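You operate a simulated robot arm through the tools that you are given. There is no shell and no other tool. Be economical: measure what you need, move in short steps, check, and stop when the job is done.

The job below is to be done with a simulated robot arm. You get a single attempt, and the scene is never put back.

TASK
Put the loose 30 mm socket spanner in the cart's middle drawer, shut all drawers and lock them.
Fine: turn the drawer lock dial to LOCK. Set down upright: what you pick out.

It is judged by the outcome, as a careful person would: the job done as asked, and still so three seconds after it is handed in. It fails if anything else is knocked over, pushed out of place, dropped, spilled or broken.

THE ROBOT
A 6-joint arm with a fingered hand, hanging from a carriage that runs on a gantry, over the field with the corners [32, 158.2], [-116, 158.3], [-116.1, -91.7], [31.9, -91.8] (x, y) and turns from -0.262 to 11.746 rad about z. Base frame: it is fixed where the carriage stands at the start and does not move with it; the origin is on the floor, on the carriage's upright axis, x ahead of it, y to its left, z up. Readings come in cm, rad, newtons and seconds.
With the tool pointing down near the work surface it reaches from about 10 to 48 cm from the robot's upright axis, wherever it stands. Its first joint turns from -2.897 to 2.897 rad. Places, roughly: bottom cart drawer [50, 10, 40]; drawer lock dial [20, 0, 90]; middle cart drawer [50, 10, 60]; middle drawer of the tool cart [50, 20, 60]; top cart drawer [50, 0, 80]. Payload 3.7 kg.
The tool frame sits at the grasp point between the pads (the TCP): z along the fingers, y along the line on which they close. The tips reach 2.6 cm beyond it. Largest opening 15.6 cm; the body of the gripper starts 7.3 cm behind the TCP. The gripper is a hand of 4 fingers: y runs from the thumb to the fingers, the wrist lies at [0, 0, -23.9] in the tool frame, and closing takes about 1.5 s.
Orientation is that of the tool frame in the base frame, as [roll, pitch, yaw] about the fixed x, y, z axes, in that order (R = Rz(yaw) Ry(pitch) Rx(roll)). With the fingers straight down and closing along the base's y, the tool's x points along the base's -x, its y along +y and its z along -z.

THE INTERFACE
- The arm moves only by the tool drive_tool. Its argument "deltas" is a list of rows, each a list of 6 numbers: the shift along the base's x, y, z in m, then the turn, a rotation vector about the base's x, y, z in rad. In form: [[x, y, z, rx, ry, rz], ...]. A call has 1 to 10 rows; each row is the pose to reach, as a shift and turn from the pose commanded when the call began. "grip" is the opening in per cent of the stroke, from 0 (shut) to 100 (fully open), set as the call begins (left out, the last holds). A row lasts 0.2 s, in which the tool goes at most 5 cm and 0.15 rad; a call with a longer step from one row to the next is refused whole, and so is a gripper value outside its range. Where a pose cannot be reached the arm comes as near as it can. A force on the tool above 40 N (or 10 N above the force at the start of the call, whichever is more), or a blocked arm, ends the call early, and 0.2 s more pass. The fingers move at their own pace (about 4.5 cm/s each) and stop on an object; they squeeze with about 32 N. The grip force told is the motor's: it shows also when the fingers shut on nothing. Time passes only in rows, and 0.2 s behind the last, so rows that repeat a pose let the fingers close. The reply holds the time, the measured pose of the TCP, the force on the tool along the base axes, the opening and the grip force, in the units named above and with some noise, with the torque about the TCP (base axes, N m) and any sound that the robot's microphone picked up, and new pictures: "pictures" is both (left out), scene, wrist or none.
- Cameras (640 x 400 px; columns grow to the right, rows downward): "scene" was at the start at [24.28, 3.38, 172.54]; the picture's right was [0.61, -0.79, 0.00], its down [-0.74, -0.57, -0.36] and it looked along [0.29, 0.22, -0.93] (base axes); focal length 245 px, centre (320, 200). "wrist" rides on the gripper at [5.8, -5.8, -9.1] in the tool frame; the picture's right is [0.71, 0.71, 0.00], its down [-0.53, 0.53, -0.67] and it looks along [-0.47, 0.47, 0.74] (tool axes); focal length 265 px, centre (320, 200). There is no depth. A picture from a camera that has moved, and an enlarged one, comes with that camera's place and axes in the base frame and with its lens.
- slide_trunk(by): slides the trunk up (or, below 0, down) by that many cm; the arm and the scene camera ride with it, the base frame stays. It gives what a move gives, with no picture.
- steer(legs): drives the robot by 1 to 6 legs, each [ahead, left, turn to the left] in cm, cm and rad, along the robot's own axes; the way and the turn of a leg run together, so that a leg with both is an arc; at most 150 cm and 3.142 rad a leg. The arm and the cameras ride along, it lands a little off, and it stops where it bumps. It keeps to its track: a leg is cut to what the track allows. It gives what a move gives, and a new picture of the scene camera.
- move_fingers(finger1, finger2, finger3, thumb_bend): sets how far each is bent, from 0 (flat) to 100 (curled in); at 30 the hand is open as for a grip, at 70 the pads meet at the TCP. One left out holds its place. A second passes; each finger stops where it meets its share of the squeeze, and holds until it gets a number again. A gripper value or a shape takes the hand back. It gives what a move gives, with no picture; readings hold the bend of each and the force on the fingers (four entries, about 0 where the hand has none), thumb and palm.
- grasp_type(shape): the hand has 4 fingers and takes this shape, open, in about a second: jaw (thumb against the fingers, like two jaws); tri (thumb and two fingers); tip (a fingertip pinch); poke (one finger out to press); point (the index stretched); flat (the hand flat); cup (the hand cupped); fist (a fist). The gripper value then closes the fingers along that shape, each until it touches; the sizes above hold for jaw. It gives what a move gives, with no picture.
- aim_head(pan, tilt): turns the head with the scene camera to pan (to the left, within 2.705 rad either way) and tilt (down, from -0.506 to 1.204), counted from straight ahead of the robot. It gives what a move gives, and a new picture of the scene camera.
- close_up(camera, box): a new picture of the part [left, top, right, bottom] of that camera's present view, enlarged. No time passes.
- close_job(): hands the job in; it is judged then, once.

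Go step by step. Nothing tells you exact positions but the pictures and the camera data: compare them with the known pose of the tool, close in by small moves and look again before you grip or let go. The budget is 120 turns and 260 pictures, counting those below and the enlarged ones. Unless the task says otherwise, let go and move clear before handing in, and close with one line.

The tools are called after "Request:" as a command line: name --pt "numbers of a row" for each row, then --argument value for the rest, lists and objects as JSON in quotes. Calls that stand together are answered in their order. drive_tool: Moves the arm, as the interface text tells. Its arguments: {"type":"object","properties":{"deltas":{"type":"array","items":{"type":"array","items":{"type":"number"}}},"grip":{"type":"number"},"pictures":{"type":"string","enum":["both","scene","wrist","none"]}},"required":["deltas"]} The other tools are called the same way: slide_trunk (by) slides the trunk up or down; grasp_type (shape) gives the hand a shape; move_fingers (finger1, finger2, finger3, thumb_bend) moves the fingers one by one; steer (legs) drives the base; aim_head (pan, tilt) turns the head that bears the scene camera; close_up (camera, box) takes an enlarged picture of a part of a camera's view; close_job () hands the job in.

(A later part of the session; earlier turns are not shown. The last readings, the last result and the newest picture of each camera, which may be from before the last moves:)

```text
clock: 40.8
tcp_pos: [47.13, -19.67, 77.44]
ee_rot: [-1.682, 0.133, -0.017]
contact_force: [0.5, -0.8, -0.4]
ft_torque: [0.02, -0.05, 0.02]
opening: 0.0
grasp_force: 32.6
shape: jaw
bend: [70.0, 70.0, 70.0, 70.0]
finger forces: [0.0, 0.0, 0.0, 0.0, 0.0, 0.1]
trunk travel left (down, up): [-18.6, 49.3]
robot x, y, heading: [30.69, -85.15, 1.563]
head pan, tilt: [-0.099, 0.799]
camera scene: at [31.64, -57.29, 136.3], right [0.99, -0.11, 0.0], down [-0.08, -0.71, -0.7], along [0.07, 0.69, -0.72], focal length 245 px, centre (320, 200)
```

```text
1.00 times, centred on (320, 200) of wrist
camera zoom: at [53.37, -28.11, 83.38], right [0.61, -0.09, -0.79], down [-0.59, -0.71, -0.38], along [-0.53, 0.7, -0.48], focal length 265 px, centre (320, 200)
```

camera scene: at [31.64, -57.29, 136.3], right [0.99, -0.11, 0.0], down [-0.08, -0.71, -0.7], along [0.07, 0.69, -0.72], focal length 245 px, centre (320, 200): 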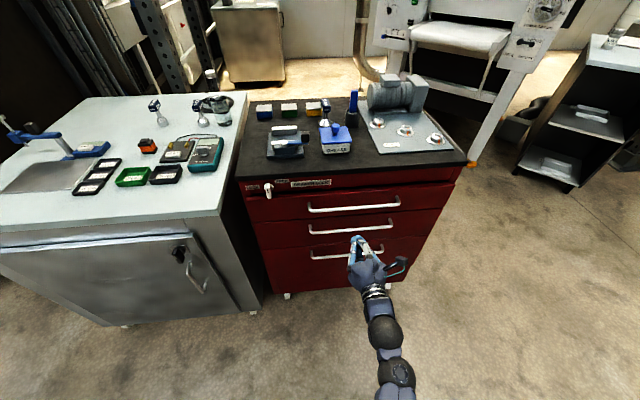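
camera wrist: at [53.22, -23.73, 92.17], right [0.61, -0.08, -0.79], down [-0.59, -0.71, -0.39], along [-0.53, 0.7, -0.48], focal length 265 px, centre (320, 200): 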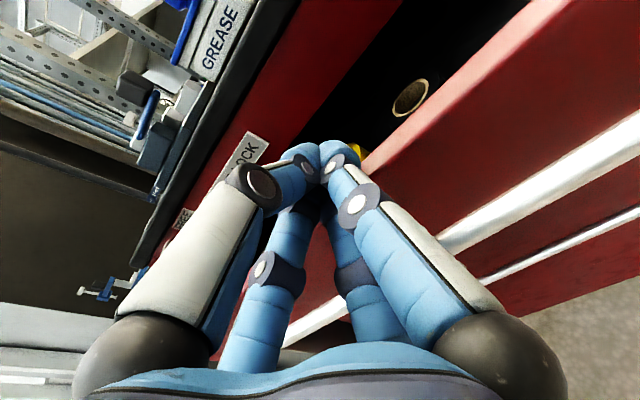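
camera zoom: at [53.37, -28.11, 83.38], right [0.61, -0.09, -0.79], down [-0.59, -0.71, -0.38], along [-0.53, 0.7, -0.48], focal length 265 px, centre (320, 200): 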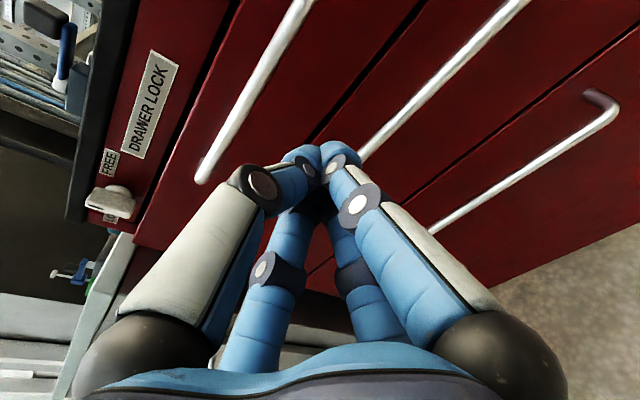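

The top drawer is shut flush. Next: lower to the middle handle (z≈70), partly open the fingers, and approach.

Request:
slide_trunk --by -7.2

Request:
drive_tool --pt "0 0 0 0 0 0" --pt "0 0 0 0 0 0" --pt "0 0 0 0 0 0" --pt "0 0 0 0 0 0" --pt "0 0 0 0 0 0" --grip 40 --pictures "wrist"

Request:
steer --legs '[[6, 0, 0]]'

Request:
close_up --camera "scene" --box '[260, 180, 480, 320]'

Request:
close_up --camera "wrist" --box '[0, 0, 640, 400]'

```text
clock: 41.9
tcp_pos: [47.03, -19.55, 70.23]
ee_rot: [-1.682, 0.133, -0.017]
contact_force: [-0.1, 1.1, -0.2]
ft_torque: [-0.01, -0.01, -0.02]
opening: 0.0
grasp_force: 32.3
shape: jaw
bend: [70.0, 70.0, 70.0, 70.0]
finger forces: [0.0, 0.0, 0.1, 0.0, 0.1, 0.1]
trunk travel left (down, up): [-11.4, 56.5]
robot x, y, heading: [31.07, -84.97, 1.563]
head pan, tilt: [-0.099, 0.799]
```

```text
clock: 43.1
tcp_pos: [47.03, -19.62, 70.17]
ee_rot: [-1.682, 0.13, -0.017]
contact_force: [-0.4, 0.9, -0.2]
ft_torque: [-0.01, -0.01, -0.01]
opening: 6.2
grasp_force: 0.1
shape: jaw
bend: [42.0, 42.0, 42.0, 70.0]
finger forces: [0.0, 0.0, 0.0, 0.1, 0.0, 0.0]
trunk travel left (down, up): [-11.4, 56.5]
robot x, y, heading: [30.77, -84.96, 1.561]
head pan, tilt: [-0.099, 0.799]
camera wrist: at [53.37, -28.03, 76.21], right [0.61, -0.09, -0.79], down [-0.59, -0.71, -0.38], along [-0.53, 0.7, -0.48], focal length 265 px, centre (320, 200)
```

wrist: 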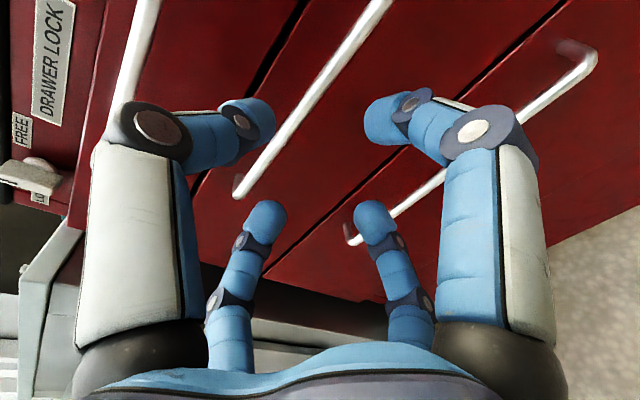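

```text
clock: 44.1
tcp_pos: [47.12, -13.44, 70.25]
ee_rot: [-1.679, 0.133, -0.018]
contact_force: [0.4, -0.1, 0.4]
ft_torque: [-0.02, 0.02, -0.01]
opening: 6.18
grasp_force: 0.1
shape: jaw
bend: [42.0, 42.0, 42.0, 70.0]
finger forces: [0.1, 0.0, 0.0, 0.1, 0.0, 0.0]
trunk travel left (down, up): [-11.4, 56.5]
robot x, y, heading: [30.94, -79.14, 1.562]
head pan, tilt: [-0.099, 0.799]
camera scene: at [31.68, -51.25, 129.14], right [0.99, -0.11, 0.0], down [-0.08, -0.71, -0.7], along [0.07, 0.69, -0.72], focal length 245 px, centre (320, 200)
```

scene: 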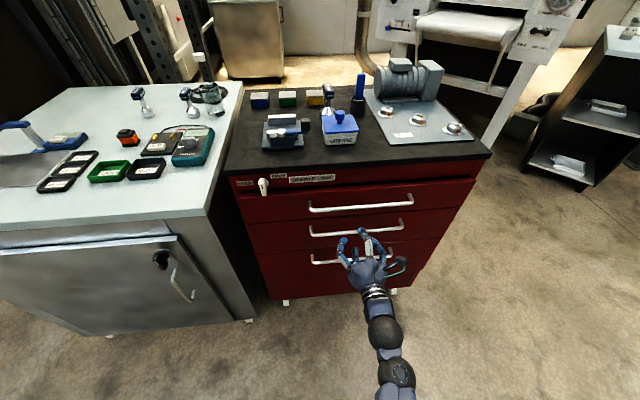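

```text
2.86 times, centred on (370, 250) of scene
camera zoom: at [31.68, -51.25, 129.14], right [0.99, -0.11, 0.0], down [-0.08, -0.71, -0.7], along [0.07, 0.69, -0.72], focal length 699 px, centre (177, 57)
```

zoom: 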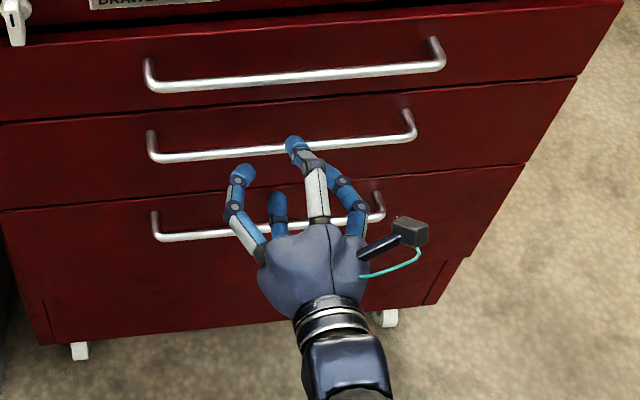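

```text
1.00 times, centred on (320, 200) of wrist
camera zoom: at [53.41, -22.0, 76.25], right [0.61, -0.09, -0.79], down [-0.59, -0.71, -0.38], along [-0.53, 0.7, -0.48], focal length 265 px, centre (320, 200)
```

zoom: 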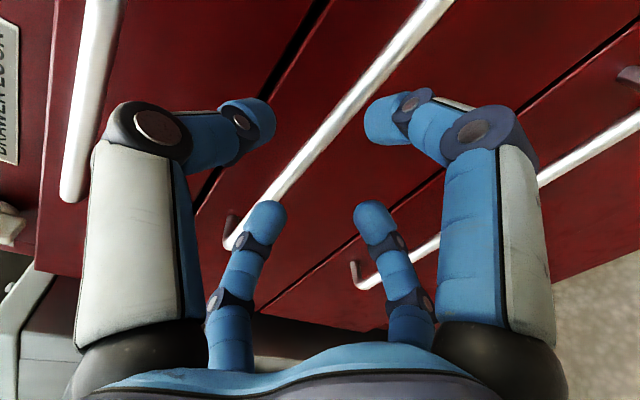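

The bar lines up with the TCP height. I'll advance 4 cm and check.

Request:
steer --legs '[[4, 0, 0]]'

Request:
close_up --camera "wrist" --box '[0, 0, 640, 400]'

Request:
close_up --camera "scene" --box '[260, 180, 480, 320]'

```text
clock: 45.0
tcp_pos: [46.65, -10.81, 69.7]
ee_rot: [-1.687, 0.138, -0.011]
contact_force: [-3.5, -23.7, 4.2]
ft_torque: [0.12, 0.18, 0.72]
opening: 6.26
grasp_force: 0.1
shape: jaw
bend: [42.0, 42.0, 86.0, 70.0]
finger forces: [0.5, 0.1, 24.0, 0.0, 0.1, 0.0]
trunk travel left (down, up): [-11.4, 56.5]
robot x, y, heading: [31.09, -75.44, 1.561]
head pan, tilt: [-0.099, 0.799]
stopped in leg 1: the force on the tool passed its limit (the readings are from after the stop); the commanded pose is now the measured one
camera scene: at [31.68, -48.16, 129.01], right [0.99, -0.11, 0.0], down [-0.08, -0.72, -0.69], along [0.07, 0.69, -0.72], focal length 245 px, centre (320, 200)
```

scene: 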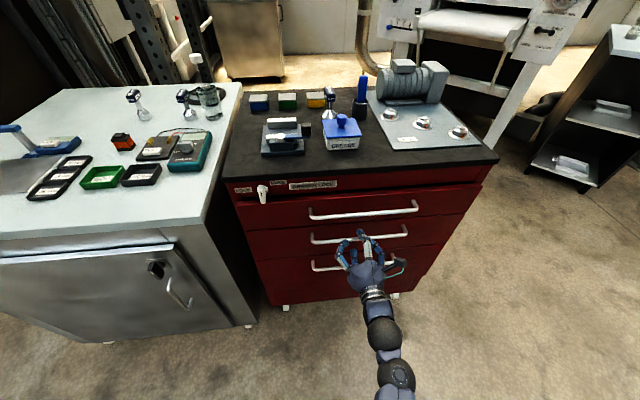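

```text
1.00 times, centred on (320, 200) of wrist
camera zoom: at [53.12, -19.28, 75.65], right [0.6, -0.09, -0.79], down [-0.59, -0.72, -0.37], along [-0.54, 0.69, -0.49], focal length 265 px, centre (320, 200)
```

zoom: 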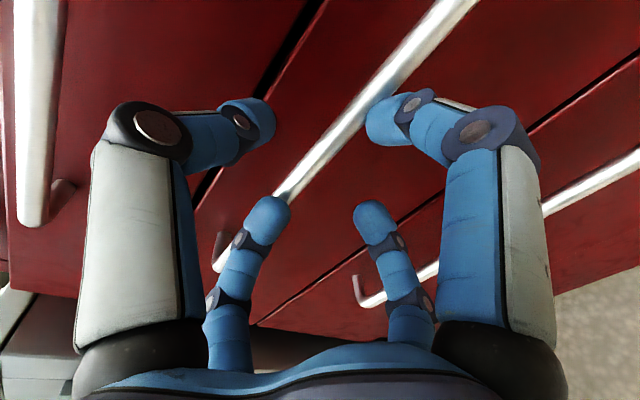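

```text
2.86 times, centred on (370, 250) of scene
camera zoom: at [31.68, -48.16, 129.01], right [0.99, -0.11, 0.0], down [-0.08, -0.72, -0.69], along [0.07, 0.69, -0.72], focal length 699 px, centre (177, 57)
```

zoom: 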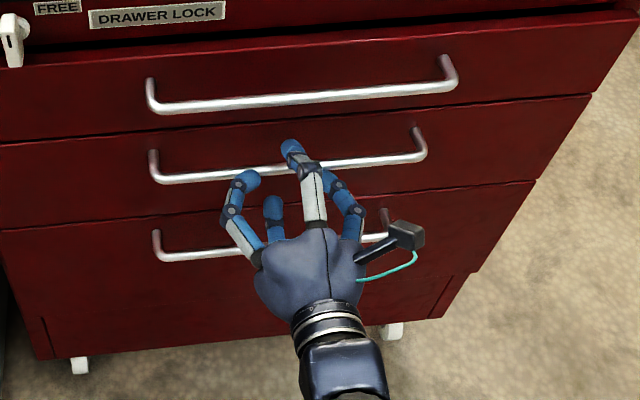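

The hand's four digits are spaced 90° apart, so the side finger hits the bar. I'll back off and roll the hand 45° so the bar passes between digit pairs.

Request:
steer --legs '[[-6, 0, 0]]'

Request:
drive_tool --pt "0 0 0 0 0.15 0" --pt "0 0 0 0 0.3 0" --pt "0 0 0 0 0.45 0" --pt "0 0 0 0 0.6 0" --pt "0 0 0 0 0.72 0" --pt "0 0 0 0 0.72 0" --pt "0 0 0 0 0.72 0" --grip 50

Request:
close_up --camera "scene" --box '[260, 180, 480, 320]'

```text
clock: 46.0
tcp_pos: [46.81, -16.33, 69.94]
ee_rot: [-1.685, 0.133, -0.012]
contact_force: [0.0, -0.8, -0.5]
ft_torque: [0.01, 0.03, 0.0]
opening: 6.23
grasp_force: 0.1
shape: jaw
bend: [42.0, 42.0, 42.0, 70.0]
finger forces: [0.1, 0.0, 0.0, 0.1, 0.0, 0.0]
trunk travel left (down, up): [-11.4, 56.5]
robot x, y, heading: [30.88, -81.95, 1.566]
head pan, tilt: [-0.099, 0.799]
camera scene: at [31.66, -53.76, 129.09], right [0.99, -0.11, 0.0], down [-0.08, -0.71, -0.7], along [0.07, 0.69, -0.72], focal length 245 px, centre (320, 200)
```

scene: 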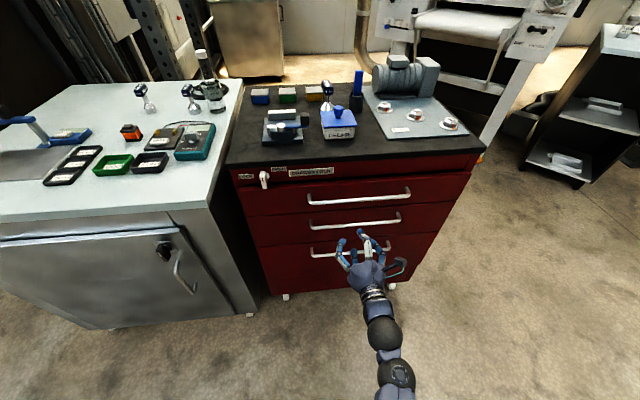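

```text
clock: 47.6
tcp_pos: [46.75, -16.09, 69.99]
ee_rot: [-1.696, 0.855, -0.015]
contact_force: [-0.2, -0.5, 1.0]
ft_torque: [0.02, 0.02, -0.01]
opening: 7.75
grasp_force: 0.0
shape: jaw
bend: [37.0, 37.0, 37.0, 70.0]
finger forces: [0.0, 0.1, 0.0, 0.0, 0.0, 0.0]
trunk travel left (down, up): [-11.4, 56.5]
robot x, y, heading: [30.99, -81.56, 1.565]
head pan, tilt: [-0.099, 0.799]
camera scene: at [31.66, -53.68, 129.12], right [0.99, -0.11, 0.0], down [-0.08, -0.71, -0.7], along [0.07, 0.69, -0.72], focal length 245 px, centre (320, 200)
camera wrist: at [55.47, -24.51, 70.14], right [-0.07, -0.09, -0.99], down [-0.69, -0.72, 0.11], along [-0.72, 0.69, -0.01], focal length 265 px, centre (320, 200)
```

scene: 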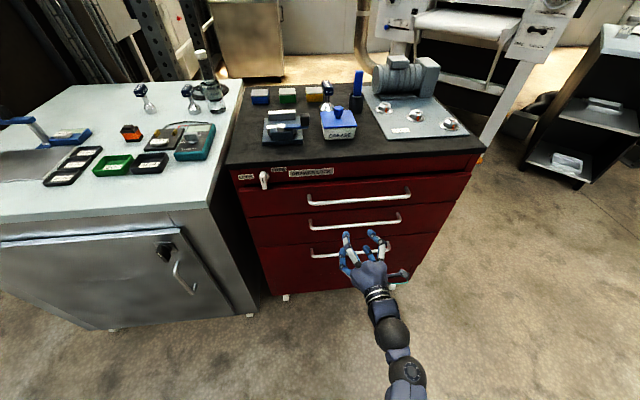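
wrist: 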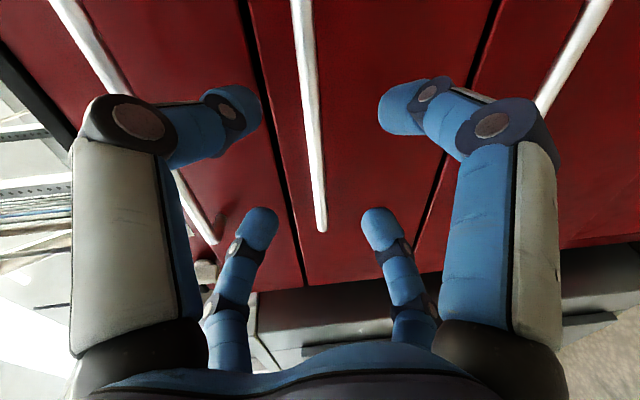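

```text
2.86 times, centred on (370, 250) of scene
camera zoom: at [31.66, -53.68, 129.12], right [0.99, -0.11, 0.0], down [-0.08, -0.71, -0.7], along [0.07, 0.69, -0.72], focal length 699 px, centre (177, 57)
```

zoom: 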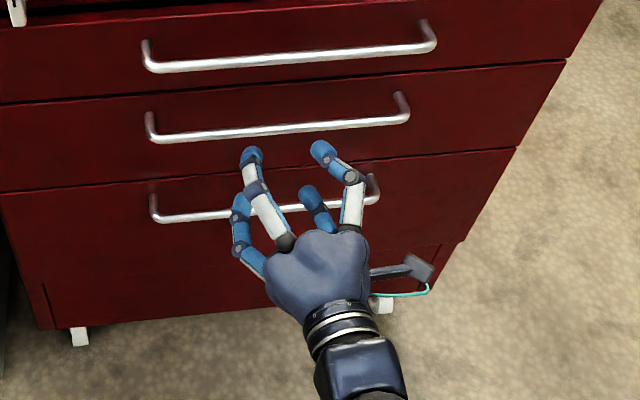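

Now the bar passes between the digit pairs. Advance 6 cm, then grip.

Request:
steer --legs '[[6, 0, 0]]'

Request:
close_up --camera "wrist" --box '[0, 0, 640, 400]'

```text
clock: 48.6
tcp_pos: [46.81, -9.99, 70.0]
ee_rot: [-1.692, 0.855, -0.015]
contact_force: [0.5, -0.1, 0.7]
ft_torque: [0.02, 0.01, 0.03]
opening: 7.74
grasp_force: 0.2
shape: jaw
bend: [37.0, 37.0, 37.0, 70.0]
finger forces: [0.0, 0.0, 0.0, 0.0, 0.1, 0.0]
trunk travel left (down, up): [-11.4, 56.5]
robot x, y, heading: [30.9, -75.55, 1.565]
head pan, tilt: [-0.099, 0.799]
camera scene: at [31.68, -47.64, 129.14], right [0.99, -0.11, 0.0], down [-0.08, -0.71, -0.7], along [0.07, 0.69, -0.72], focal length 245 px, centre (320, 200)
```

scene: 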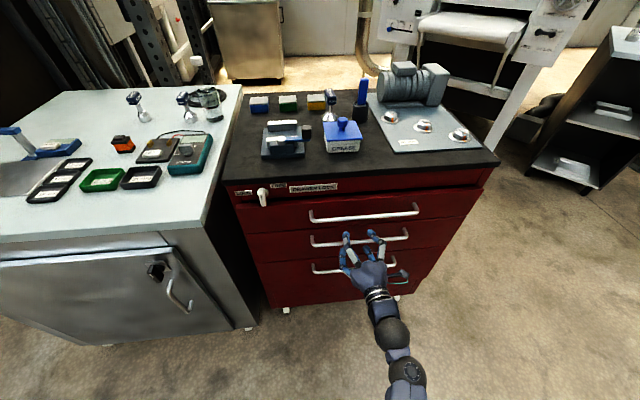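

```text
1.00 times, centred on (320, 200) of wrist
camera zoom: at [55.46, -18.41, 70.18], right [-0.07, -0.09, -0.99], down [-0.69, -0.72, 0.11], along [-0.72, 0.69, -0.01], focal length 265 px, centre (320, 200)
```

zoom: 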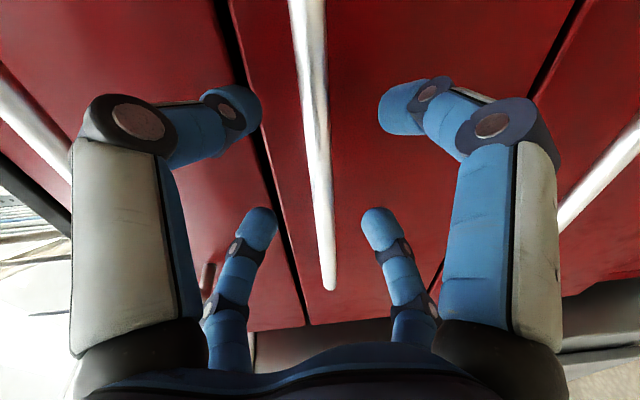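

Request:
steer --legs '[[1.8, 0, 0]]'

Request:
drive_tool --pt "0 0 0 0 0 0" --pt "0 0 0 0 0 0" --pt "0 0 0 0 0 0" --pt "0 0 0 0 0 0" --pt "0 0 0 0 0 0" --pt "0 0 0 0 0 0" --pt "0 0 0 0 0 0" --grip 0 --pictures "wrist"

```text
clock: 49.4
tcp_pos: [46.69, -8.11, 70.03]
ee_rot: [-1.696, 0.856, -0.018]
contact_force: [-0.5, 0.1, 0.1]
ft_torque: [-0.02, 0.02, 0.01]
opening: 7.77
grasp_force: 0.0
shape: jaw
bend: [37.0, 37.0, 37.0, 70.0]
finger forces: [0.0, 0.0, 0.0, 0.0, 0.0, 0.1]
trunk travel left (down, up): [-11.4, 56.5]
robot x, y, heading: [30.98, -73.86, 1.567]
head pan, tilt: [-0.099, 0.799]
camera scene: at [31.7, -45.89, 129.13], right [0.99, -0.11, 0.0], down [-0.08, -0.71, -0.7], along [0.07, 0.69, -0.72], focal length 245 px, centre (320, 200)
```

scene: 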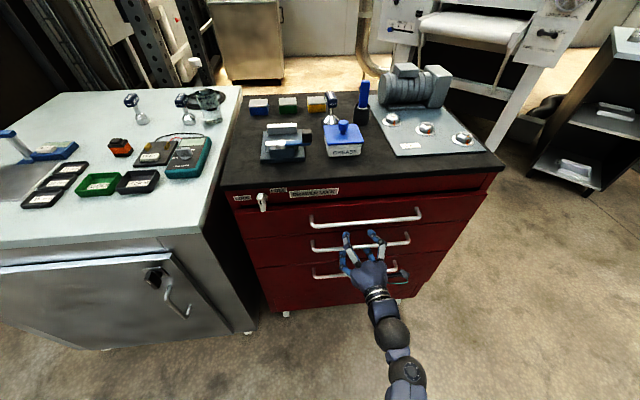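

```text
clock: 51.0
tcp_pos: [46.71, -8.27, 70.09]
ee_rot: [-1.696, 0.854, -0.015]
contact_force: [1.0, 2.0, -3.9]
ft_torque: [-0.01, 0.0, 0.03]
opening: 0.0
grasp_force: 31.9
shape: jaw
bend: [70.0, 70.0, 70.0, 69.0]
finger forces: [4.2, 3.2, 0.8, 0.0, 3.6, 0.0]
trunk travel left (down, up): [-11.4, 56.5]
robot x, y, heading: [31.19, -73.89, 1.563]
head pan, tilt: [-0.099, 0.799]
camera wrist: at [55.46, -16.73, 70.12], right [-0.07, -0.09, -0.99], down [-0.69, -0.72, 0.11], along [-0.72, 0.69, -0.01], focal length 265 px, centre (320, 200)
```

wrist: 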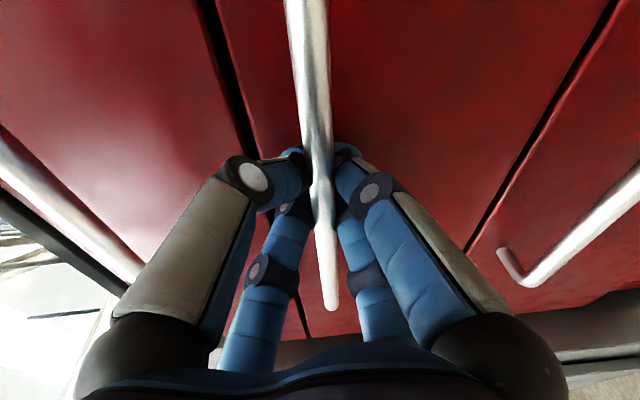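

The fingers hold the bar. Pull back with the carriage.

Request:
steer --legs '[[-5, 0, 0]]'

Request:
steer --legs '[[-12, 0, 0]]'

```text
clock: 51.9
tcp_pos: [46.74, -13.36, 69.88]
ee_rot: [-1.695, 0.856, -0.015]
contact_force: [1.2, 0.9, -0.9]
ft_torque: [0.03, -0.06, 0.0]
opening: 0.0
grasp_force: 31.7
shape: jaw
bend: [70.0, 70.0, 70.0, 69.0]
finger forces: [3.9, 2.9, 0.8, 0.1, 3.3, 0.1]
trunk travel left (down, up): [-11.4, 56.5]
robot x, y, heading: [30.71, -79.18, 1.563]
head pan, tilt: [-0.099, 0.799]
camera scene: at [31.66, -51.02, 129.1], right [0.99, -0.1, 0.0], down [-0.08, -0.71, -0.7], along [0.07, 0.69, -0.72], focal length 245 px, centre (320, 200)
```

scene: 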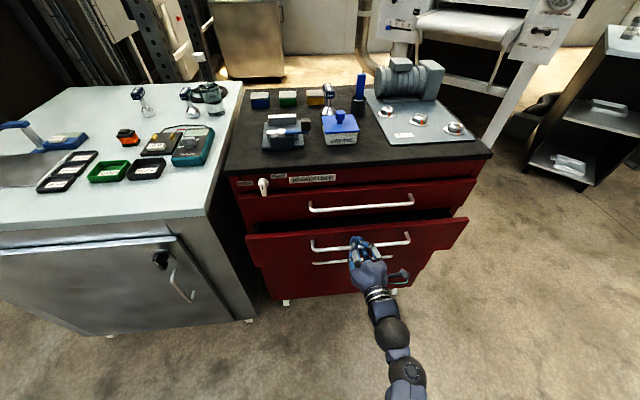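

```text
clock: 53.1
tcp_pos: [46.7, -25.23, 69.99]
ee_rot: [-1.694, 0.855, -0.016]
contact_force: [1.4, 0.6, -2.2]
ft_torque: [0.0, -0.04, 0.01]
opening: 0.01
grasp_force: 30.8
shape: jaw
bend: [70.0, 70.0, 70.0, 69.0]
finger forces: [3.8, 2.8, 0.8, 0.0, 3.2, 0.0]
trunk travel left (down, up): [-11.4, 56.5]
robot x, y, heading: [30.69, -90.76, 1.566]
head pan, tilt: [-0.099, 0.799]
camera scene: at [31.61, -62.86, 129.1], right [0.99, -0.11, 0.0], down [-0.08, -0.71, -0.7], along [0.07, 0.69, -0.72], focal length 245 px, centre (320, 200)
```

scene: 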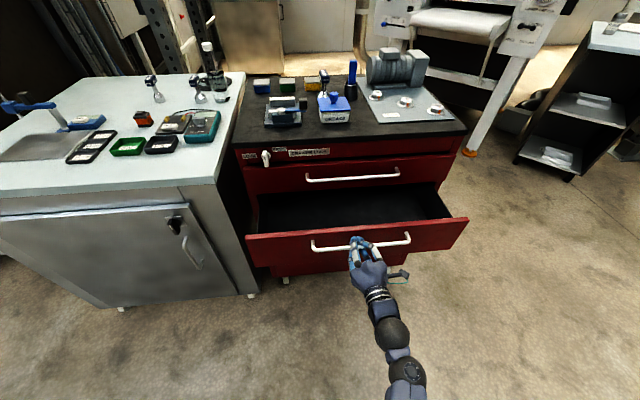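

It opened 17 cm. I'll pull a bit more with the arm.

Request:
drive_tool --pt "0 -0.01 0 0 0 0" --pt "0 -0.02 0 0 0 0" --pt "0 -0.03 0 0 0 0" --pt "0 -0.04 0 0 0 0" --pt "0 -0.05 0 0 0 0" --pt "0 -0.06 0 0 0 0" --pt "0 -0.07 0 0 0 0" --pt "0 -0.08 0 0 0 0"

Request:
close_up --camera "scene" --box '[230, 140, 480, 300]'

```text
clock: 54.9
tcp_pos: [46.63, -33.3, 69.97]
ee_rot: [-1.696, 0.854, -0.017]
contact_force: [2.6, -1.6, -2.7]
ft_torque: [0.0, -0.06, 0.0]
opening: 0.03
grasp_force: 32.5
shape: jaw
bend: [70.0, 70.0, 70.0, 69.0]
finger forces: [3.9, 2.9, 0.7, 0.1, 2.9, 0.0]
trunk travel left (down, up): [-11.4, 56.5]
robot x, y, heading: [30.65, -90.47, 1.565]
head pan, tilt: [-0.099, 0.799]
camera scene: at [31.62, -62.86, 129.11], right [0.99, -0.11, 0.0], down [-0.08, -0.71, -0.7], along [0.07, 0.69, -0.72], focal length 245 px, centre (320, 200)
camera wrist: at [55.39, -41.7, 70.14], right [-0.07, -0.09, -0.99], down [-0.69, -0.72, 0.11], along [-0.72, 0.69, -0.01], focal length 265 px, centre (320, 200)
```

scene: 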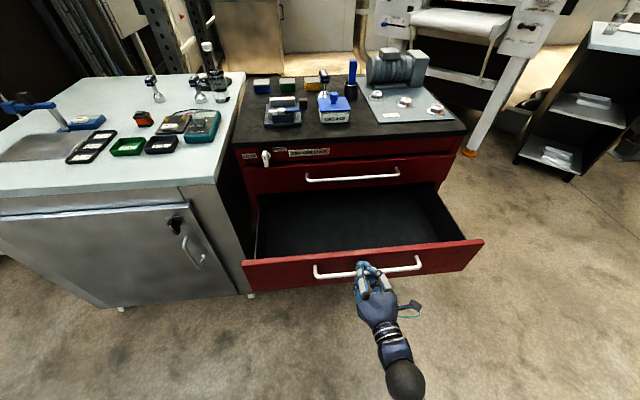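
wrist: 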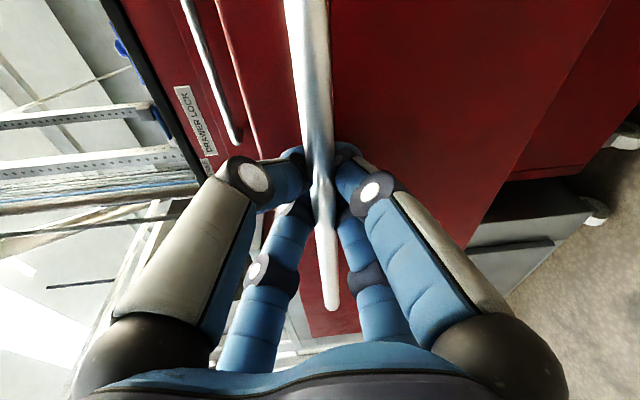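

```text
2.50 times, centred on (355, 220) of scene
camera zoom: at [31.62, -62.86, 129.11], right [0.99, -0.11, 0.0], down [-0.08, -0.71, -0.7], along [0.07, 0.69, -0.72], focal length 612 px, centre (232, 150)
```

zoom: 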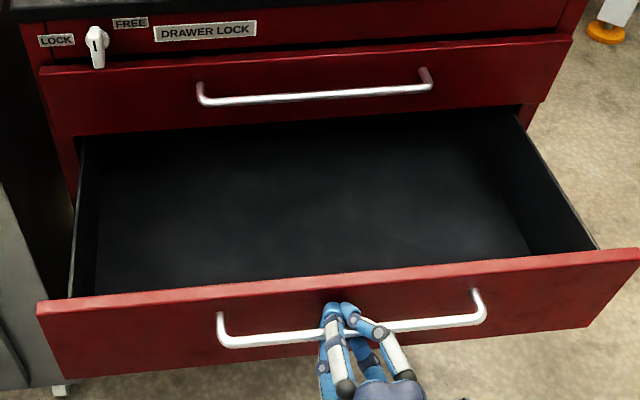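

The middle drawer is open 25 cm and empty. I'll let go and back away, then raise.

Request:
drive_tool --pt "0 0 0 0 0 0" --pt "0 0 0 0 0 0" --pt "0 0 0 0 0 0" --pt "0 0 0 0 0 0" --pt "0 0 0 0 0 0" --pt "0 -0.02 0 0 0 0" --pt "0 -0.04 0 0 0 0" --pt "0 -0.06 0 0 0 0" --pt "0 -0.08 0 0 0 0" --grip 50 --pictures "scene"

Request:
slide_trunk --by 40

```text
clock: 56.9
tcp_pos: [46.61, -41.32, 69.94]
ee_rot: [-1.695, 0.855, -0.018]
contact_force: [-0.2, 0.1, 0.2]
ft_torque: [0.02, -0.03, 0.01]
opening: 7.77
grasp_force: 0.1
shape: jaw
bend: [37.0, 37.0, 37.0, 70.0]
finger forces: [0.0, 0.1, 0.0, 0.0, 0.0, 0.0]
trunk travel left (down, up): [-11.4, 56.5]
robot x, y, heading: [30.81, -90.95, 1.566]
head pan, tilt: [-0.099, 0.799]
camera scene: at [31.58, -62.85, 129.11], right [0.99, -0.1, 0.0], down [-0.08, -0.71, -0.7], along [0.07, 0.69, -0.72], focal length 245 px, centre (320, 200)
```

scene: 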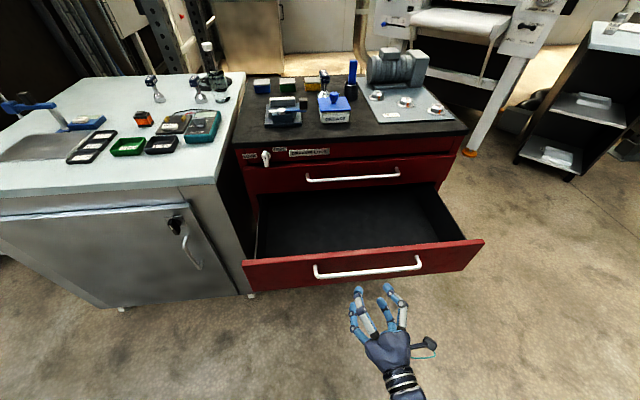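

```text
clock: 60.8
tcp_pos: [46.64, -41.3, 109.94]
ee_rot: [-1.695, 0.855, -0.016]
contact_force: [-0.1, 0.7, -0.7]
ft_torque: [-0.01, 0.02, -0.03]
opening: 7.78
grasp_force: 0.1
shape: jaw
bend: [37.0, 37.0, 37.0, 70.0]
finger forces: [0.0, 0.0, 0.0, 0.0, 0.0, 0.0]
trunk travel left (down, up): [-51.4, 16.5]
robot x, y, heading: [30.56, -90.9, 1.564]
head pan, tilt: [-0.099, 0.799]
```

Now fold the hand to point down and raise to travel height.

Request:
slide_trunk --by 15

Request:
drive_tool --pt "-0.004 -0.01 0 -0.145 0 0" --pt "-0.008 -0.02 0 -0.29 0 0" --pt "-0.012 -0.03 0 -0.435 0 0" --pt "-0.016 -0.04 0 -0.58 0 0" --pt "-0.02 -0.05 0 -0.725 0 0" --pt "-0.024 -0.06 0 -0.87 0 0" --pt "-0.028 -0.07 0 -1.015 0 0" --pt "-0.032 -0.08 0 -1.16 0 0" --pt "-0.036 -0.09 0 -1.305 0 0" --pt "-0.04 -0.1 0 -1.45 0 0" --pictures "none"

Request:
steer --legs '[[0, 52, 0]]'

Request:
aim_head --pan -0.1 --tilt 0.9

```text
clock: 62.5
tcp_pos: [46.65, -41.34, 124.91]
ee_rot: [-1.695, 0.857, -0.016]
contact_force: [-0.7, 0.5, 0.0]
ft_torque: [-0.04, 0.02, 0.0]
opening: 7.81
grasp_force: 0.0
shape: jaw
bend: [37.0, 37.0, 37.0, 70.0]
finger forces: [0.0, 0.0, 0.0, 0.0, 0.0, 0.0]
trunk travel left (down, up): [-66.4, 1.5]
robot x, y, heading: [30.47, -91.11, 1.568]
head pan, tilt: [-0.099, 0.799]
```

```text
clock: 64.7
tcp_pos: [46.8, -39.31, 123.89]
ee_rot: [3.104, 0.08, -0.852]
contact_force: [-0.2, -0.3, -0.4]
ft_torque: [0.06, 0.01, 0.0]
opening: 7.79
grasp_force: 0.0
shape: jaw
bend: [37.0, 37.0, 37.0, 70.0]
finger forces: [0.1, 0.0, 0.0, 0.0, 0.0, 0.0]
out of reach, approached as far as the arm can: row 4, 5, 6, 7, 8, 9, 10
trunk travel left (down, up): [-66.4, 1.5]
robot x, y, heading: [30.71, -90.53, 1.564]
head pan, tilt: [-0.099, 0.799]
```

```text
clock: 67.7
tcp_pos: [-4.47, -39.03, 123.76]
ee_rot: [3.105, 0.081, -0.857]
contact_force: [0.8, -0.6, -0.4]
ft_torque: [0.0, -0.04, 0.0]
opening: 7.79
grasp_force: 0.2
shape: jaw
bend: [37.0, 37.0, 37.0, 70.0]
finger forces: [0.1, 0.1, 0.0, 0.0, 0.0, 0.1]
trunk travel left (down, up): [-66.4, 1.5]
robot x, y, heading: [-20.56, -90.48, 1.558]
head pan, tilt: [-0.099, 0.799]
camera scene: at [-19.79, -62.38, 184.12], right [0.99, -0.11, 0.0], down [-0.08, -0.71, -0.7], along [0.08, 0.69, -0.72], focal length 245 px, centre (320, 200)
```

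scene: 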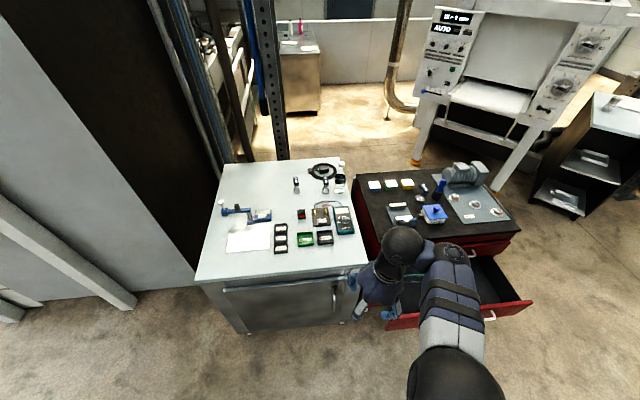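

```text
clock: 68.4
tcp_pos: [-4.48, -39.01, 123.79]
ee_rot: [3.108, 0.082, -0.861]
contact_force: [0.5, 0.0, 0.8]
ft_torque: [0.01, 0.0, -0.01]
opening: 7.79
grasp_force: 0.1
shape: jaw
bend: [37.0, 37.0, 37.0, 70.0]
finger forces: [0.1, 0.1, 0.0, 0.0, 0.1, 0.1]
trunk travel left (down, up): [-66.4, 1.5]
robot x, y, heading: [-20.82, -90.57, 1.562]
head pan, tilt: [-0.099, 0.901]
camera scene: at [-19.85, -62.89, 183.33], right [0.99, -0.11, 0.0], down [-0.09, -0.78, -0.62], along [0.07, 0.62, -0.78], focal length 245 px, centre (320, 200)
```

scene: 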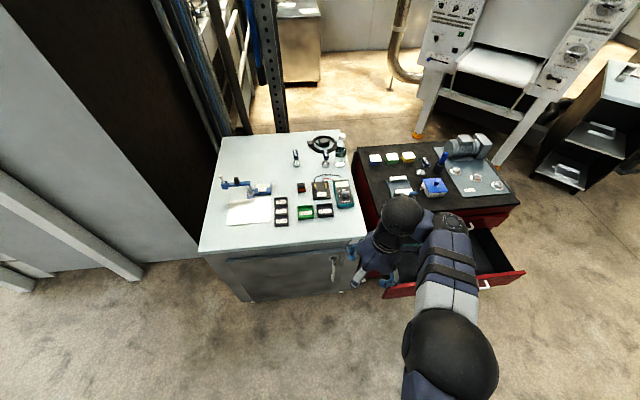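

Drive ahead so that the hand hovers near the spanner, then view it with the wrist camera.

Request:
steer --legs '[[65, 0, 0]]'

Request:
close_up --camera "wrist" --box '[0, 0, 640, 400]'

Request:
close_up --camera "scene" --box '[240, 60, 440, 220]'

```text
clock: 72.0
tcp_pos: [-3.24, 25.35, 123.78]
ee_rot: [3.106, 0.078, -0.863]
contact_force: [0.3, -0.7, 0.3]
ft_torque: [-0.02, -0.03, -0.03]
opening: 7.77
grasp_force: 0.1
shape: jaw
bend: [37.0, 37.0, 37.0, 70.0]
finger forces: [0.1, 0.1, 0.0, 0.0, 0.0, 0.0]
trunk travel left (down, up): [-66.4, 1.5]
robot x, y, heading: [-19.92, -25.6, 1.552]
head pan, tilt: [-0.099, 0.901]
camera scene: at [-18.73, 1.66, 183.32], right [0.99, -0.12, 0.0], down [-0.09, -0.78, -0.62], along [0.07, 0.62, -0.78], focal length 245 px, centre (320, 200)
```

scene: 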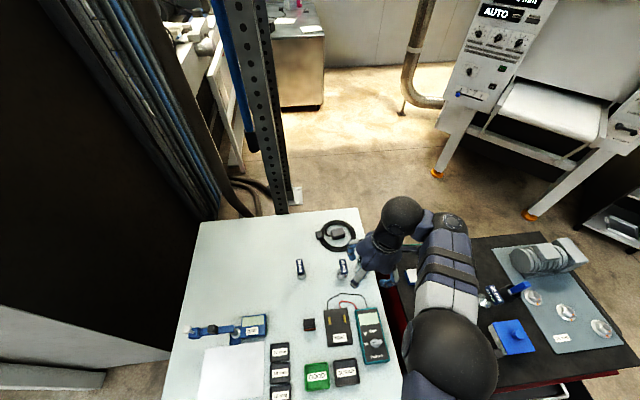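

```text
1.00 times, centred on (320, 200) of wrist
camera zoom: at [5.46, 24.48, 132.28], right [-0.08, -1.0, -0.03], down [-0.69, 0.03, 0.73], along [-0.72, 0.08, -0.69], focal length 265 px, centre (320, 200)
```

zoom: 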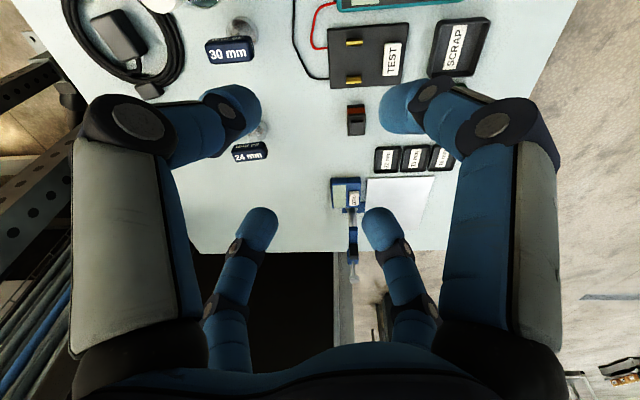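

```text
2.50 times, centred on (340, 140) of scene
camera zoom: at [-18.73, 1.66, 183.32], right [0.99, -0.12, 0.0], down [-0.09, -0.78, -0.62], along [0.07, 0.62, -0.78], focal length 612 px, centre (270, 350)
```

zoom: 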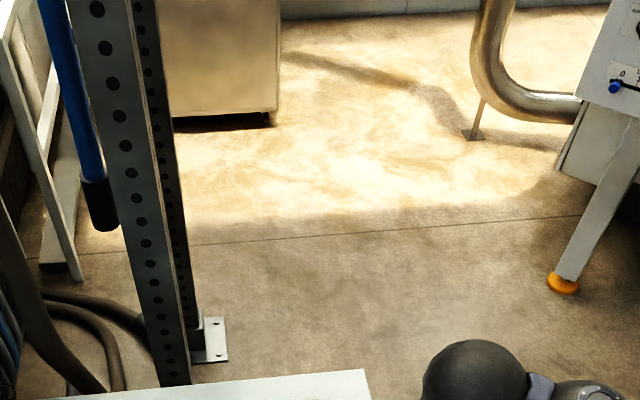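

Request:
close_up --camera "wrist" --box '[100, 0, 300, 120]'

Request:
close_up --camera "scene" --box '[270, 210, 410, 310]'

```text
3.20 times, centred on (200, 60) of wrist
camera zoom: at [5.46, 24.48, 132.28], right [-0.08, -1.0, -0.03], down [-0.69, 0.03, 0.73], along [-0.72, 0.08, -0.69], focal length 849 px, centre (704, 648)
```

zoom: 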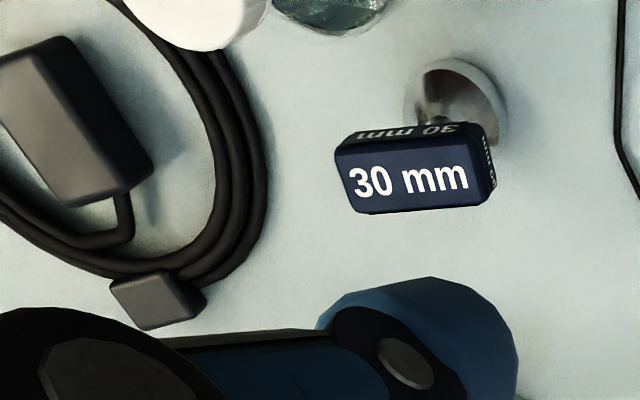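

```text
4.00 times, centred on (340, 260) of scene
camera zoom: at [-18.73, 1.66, 183.32], right [0.99, -0.12, 0.0], down [-0.09, -0.78, -0.62], along [0.07, 0.62, -0.78], focal length 979 px, centre (240, -40)
```

zoom: 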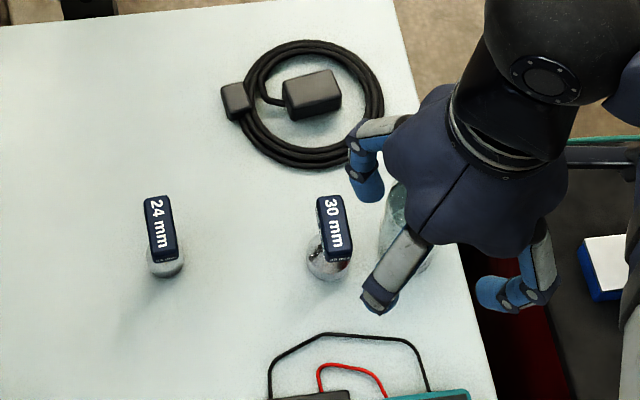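

The spanner is at about (-5.5, 39), handle long axis along y, top z≈92.5, with a bottle close on its +x side. I'll yaw the hand so its camera side faces away from the bottle, pulling in to a comfortable radius, and look at the bottle.

Request:
drive_tool --pt "-0.01 -0.012 0 0 0 -0.14" --pt "-0.02 -0.024 0 0 0 -0.28" --pt "-0.03 -0.036 0 0 0 -0.42" --pt "-0.04 -0.048 0 0 0 -0.56" --pt "-0.05 -0.06 0 0 0 -0.7" --pt "-0.06 -0.072 0 0 0 -0.84" --pt "-0.07 -0.084 0 0 0 -0.98" --pt "-0.08 -0.096 0 0 0 -1.12" --pt "-0.09 -0.108 0 0 0 -1.26" --pt "-0.1 -0.12 0 0 0 -1.4" --pictures "scene"

Request:
close_up --camera "scene" --box '[270, 210, 410, 310]'

```text
clock: 74.2
tcp_pos: [-11.07, 27.15, 119.43]
ee_rot: [3.107, 0.08, -2.266]
contact_force: [-0.8, 0.6, -0.3]
ft_torque: [0.0, 0.03, -0.01]
opening: 7.77
grasp_force: 0.0
shape: jaw
bend: [37.0, 37.0, 37.0, 70.0]
finger forces: [0.0, 0.0, 0.0, 0.0, 0.0, 0.1]
out of reach, approached as far as the arm can: row 1, 2, 3, 4, 5, 6, 7, 8, 9, 10
trunk travel left (down, up): [-66.4, 1.5]
robot x, y, heading: [-19.94, -25.65, 1.558]
head pan, tilt: [-0.099, 0.901]
camera scene: at [-18.72, 1.67, 183.33], right [0.99, -0.12, 0.0], down [-0.09, -0.78, -0.62], along [0.07, 0.62, -0.78], focal length 245 px, centre (320, 200)
```

scene: 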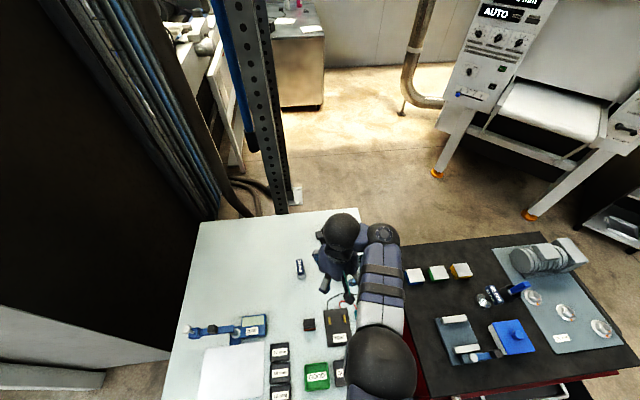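

```text
4.00 times, centred on (340, 260) of scene
camera zoom: at [-18.72, 1.67, 183.33], right [0.99, -0.12, 0.0], down [-0.09, -0.78, -0.62], along [0.07, 0.62, -0.78], focal length 979 px, centre (240, -40)
```

zoom: 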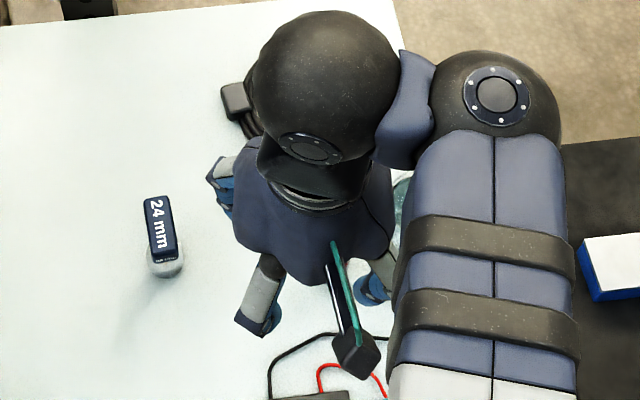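

Request:
steer --legs '[[-28, 0, 0]]'

Request:
close_up --camera "scene" --box '[270, 130, 410, 230]'

Request:
drive_tool --pt "0 0 -0.01 0 0 -0.14" --pt "0 0 -0.02 0 0 -0.28" --pt "0 0 -0.03 0 0 -0.42" --pt "0 0 -0.04 0 0 -0.56" --pt "0 0 -0.05 0 0 -0.7" --pt "0 0 -0.06 0 0 -0.85" --pictures "none"

```text
clock: 76.1
tcp_pos: [-11.42, -0.5, 119.56]
ee_rot: [3.107, 0.081, -2.268]
contact_force: [1.2, 0.2, -0.3]
ft_torque: [0.0, -0.05, -0.02]
opening: 7.79
grasp_force: 0.2
shape: jaw
bend: [37.0, 37.0, 37.0, 70.0]
finger forces: [0.1, 0.0, 0.1, 0.0, 0.0, 0.1]
trunk travel left (down, up): [-66.4, 1.5]
robot x, y, heading: [-20.41, -53.17, 1.553]
head pan, tilt: [-0.099, 0.901]
camera scene: at [-19.17, -26.04, 183.33], right [0.99, -0.12, 0.0], down [-0.09, -0.78, -0.62], along [0.07, 0.62, -0.78], focal length 245 px, centre (320, 200)
```

scene: 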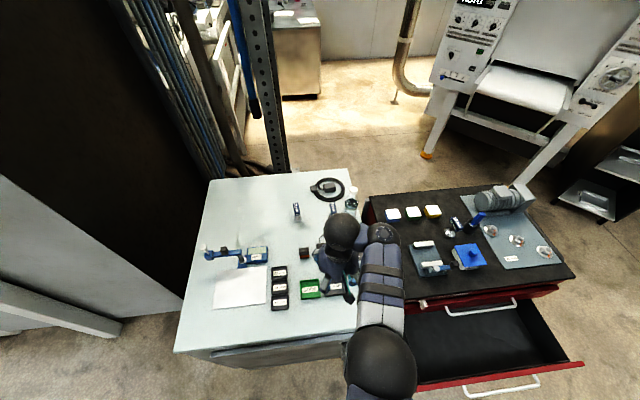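

```text
4.00 times, centred on (340, 180) of scene
camera zoom: at [-19.17, -26.04, 183.33], right [0.99, -0.12, 0.0], down [-0.09, -0.78, -0.62], along [0.07, 0.62, -0.78], focal length 979 px, centre (240, 280)
```

zoom: 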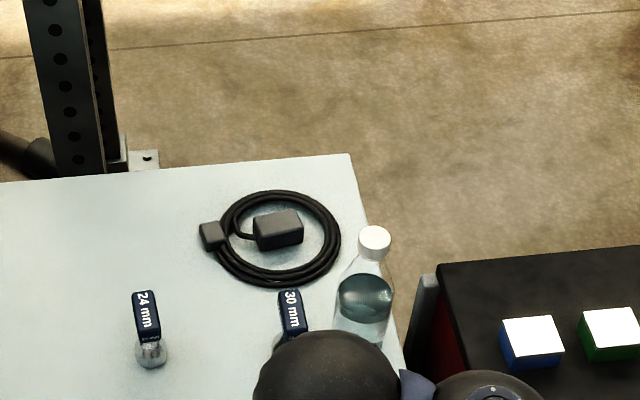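

```text
clock: 77.5
tcp_pos: [-11.71, -1.67, 113.64]
ee_rot: [3.106, 0.078, -3.118]
contact_force: [-0.5, -0.6, -0.4]
ft_torque: [0.04, -0.01, 0.01]
opening: 7.79
grasp_force: 0.1
shape: jaw
bend: [37.0, 37.0, 37.0, 70.0]
finger forces: [0.1, 0.1, 0.0, 0.0, 0.0, 0.1]
out of reach, approached as far as the arm can: row 6
trunk travel left (down, up): [-66.4, 1.5]
robot x, y, heading: [-20.53, -53.71, 1.549]
head pan, tilt: [-0.099, 0.901]
```

Hand is yawed properly. The bottle is only ~5 cm from the spanner's axis, so I'll tilt the hand ~40° with the palm leaning to -x, away from the bottle.

Request:
drive_tool --pt "0 0 0 0 -0.125 0" --pt "0 0 0 0 -0.25 0" --pt "0 0 0 0 -0.375 0" --pt "0 0 0 0 -0.5 0" --pt "0 0 0 0 -0.62 0" --grip 52 --pictures "none"

Request:
move_fingers --finger1 58

Request:
close_up --camera "wrist" --box '[0, 0, 640, 400]'

Request:
close_up --camera "scene" --box '[240, 160, 440, 330]'

```text
clock: 78.7
tcp_pos: [-11.67, -5.54, 115.87]
ee_rot: [3.106, 0.448, -3.112]
contact_force: [-0.2, -0.3, 0.1]
ft_torque: [0.0, 0.0, 0.06]
opening: 8.07
grasp_force: 0.0
shape: jaw
bend: [36.0, 36.0, 36.0, 70.0]
finger forces: [0.0, 0.0, 0.0, 0.0, 0.0, 0.0]
out of reach, approached as far as the arm can: row 1, 2, 3, 4, 5
trunk travel left (down, up): [-66.4, 1.5]
robot x, y, heading: [-20.28, -53.32, 1.549]
head pan, tilt: [-0.099, 0.901]
```

```text
clock: 79.7
tcp_pos: [-11.73, -5.59, 115.74]
ee_rot: [3.106, 0.449, -3.113]
contact_force: [-0.5, 0.2, 1.5]
ft_torque: [0.03, 0.04, -0.06]
opening: 4.4
grasp_force: 0.1
shape: fingers
bend: [57.0, 36.0, 36.0, 70.0]
finger forces: [0.1, 0.0, 0.0, 0.1, 0.1, 0.1]
trunk travel left (down, up): [-66.4, 1.5]
robot x, y, heading: [-20.28, -53.48, 1.552]
head pan, tilt: [-0.099, 0.901]
```

```text
1.00 times, centred on (320, 200) of wrist
camera zoom: at [-20.73, -11.87, 121.39], right [-0.67, 0.69, -0.28], down [0.16, 0.51, 0.85], along [0.73, 0.52, -0.45], focal length 265 px, centre (320, 200)
```

zoom: 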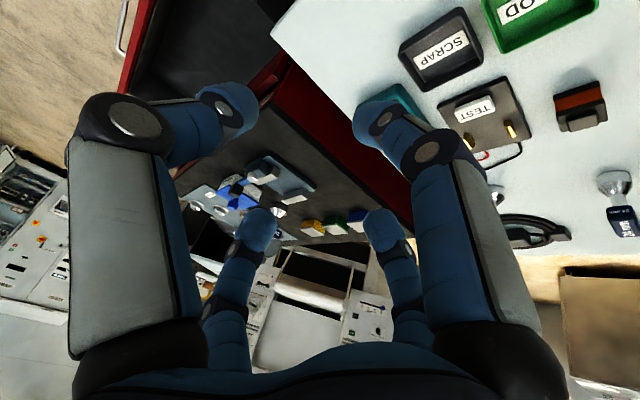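

```text
2.35 times, centred on (340, 245) of scene
camera zoom: at [-19.17, -26.05, 183.32], right [0.99, -0.12, 0.0], down [-0.09, -0.78, -0.62], along [0.07, 0.62, -0.78], focal length 576 px, centre (273, 94)
```

zoom: 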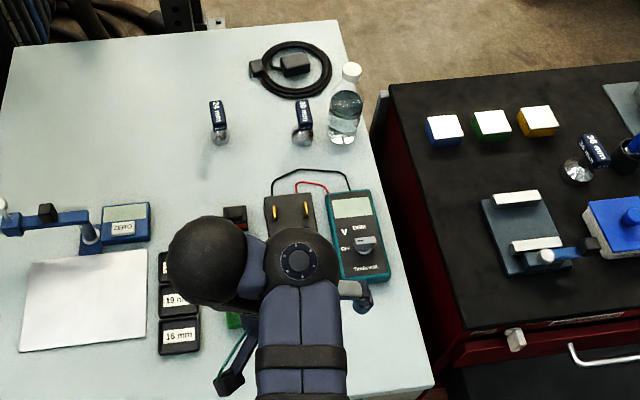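

finger1 is the down-left digit; finger3 is the one on the bottle's side. I'll set finger3 inward, and lower and tilt more.

Request:
move_fingers --finger1 36 --finger3 55

Request:
drive_tool --pt "0 0 -0.02 0 0 0" --pt "0 0 -0.04 0 0 0" --pt "0 0 -0.06 0 0 0" --pt "0 0 -0.08 0 0 0" --pt "0 0 -0.1 0 0 -0.0" --pt "0 0 -0.1 0 -0.125 0" --pt "0 0 -0.1 0 -0.25 0" --pictures "wrist"

```text
clock: 80.7
tcp_pos: [-11.61, -5.48, 115.88]
ee_rot: [3.106, 0.448, -3.113]
contact_force: [-0.4, -0.2, -0.4]
ft_torque: [0.01, 0.02, 0.02]
opening: 7.38
grasp_force: 0.1
shape: fingers
bend: [36.0, 36.0, 55.0, 70.0]
finger forces: [0.0, 0.0, 0.0, 0.1, 0.0, 0.1]
trunk travel left (down, up): [-66.4, 1.5]
robot x, y, heading: [-20.26, -53.1, 1.551]
head pan, tilt: [-0.099, 0.901]
```

```text
clock: 82.3
tcp_pos: [-12.8, -9.28, 112.06]
ee_rot: [3.106, 0.448, -3.111]
contact_force: [0.0, 0.5, -0.5]
ft_torque: [0.01, 0.02, -0.02]
opening: 7.36
grasp_force: 0.1
shape: fingers
bend: [36.0, 36.0, 55.0, 70.0]
finger forces: [0.0, 0.1, 0.0, 0.0, 0.0, 0.0]
out of reach, approached as far as the arm can: row 1, 2, 3, 4, 5, 6, 7
trunk travel left (down, up): [-66.4, 1.5]
robot x, y, heading: [-20.41, -54.16, 1.549]
head pan, tilt: [-0.099, 0.901]
camera wrist: at [-21.67, -15.62, 117.54], right [-0.67, 0.69, -0.28], down [0.16, 0.51, 0.85], along [0.72, 0.52, -0.45], focal length 265 px, centre (320, 200)
```

wrist: 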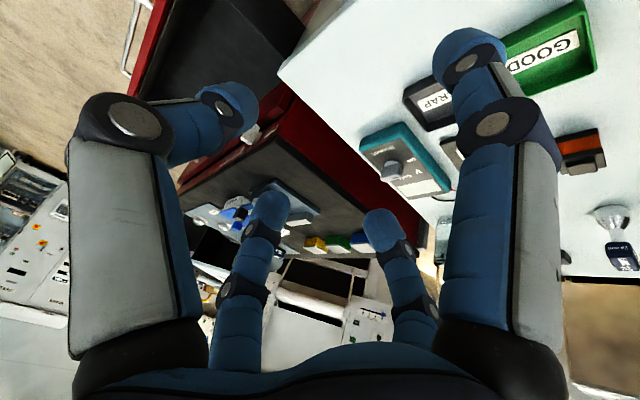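

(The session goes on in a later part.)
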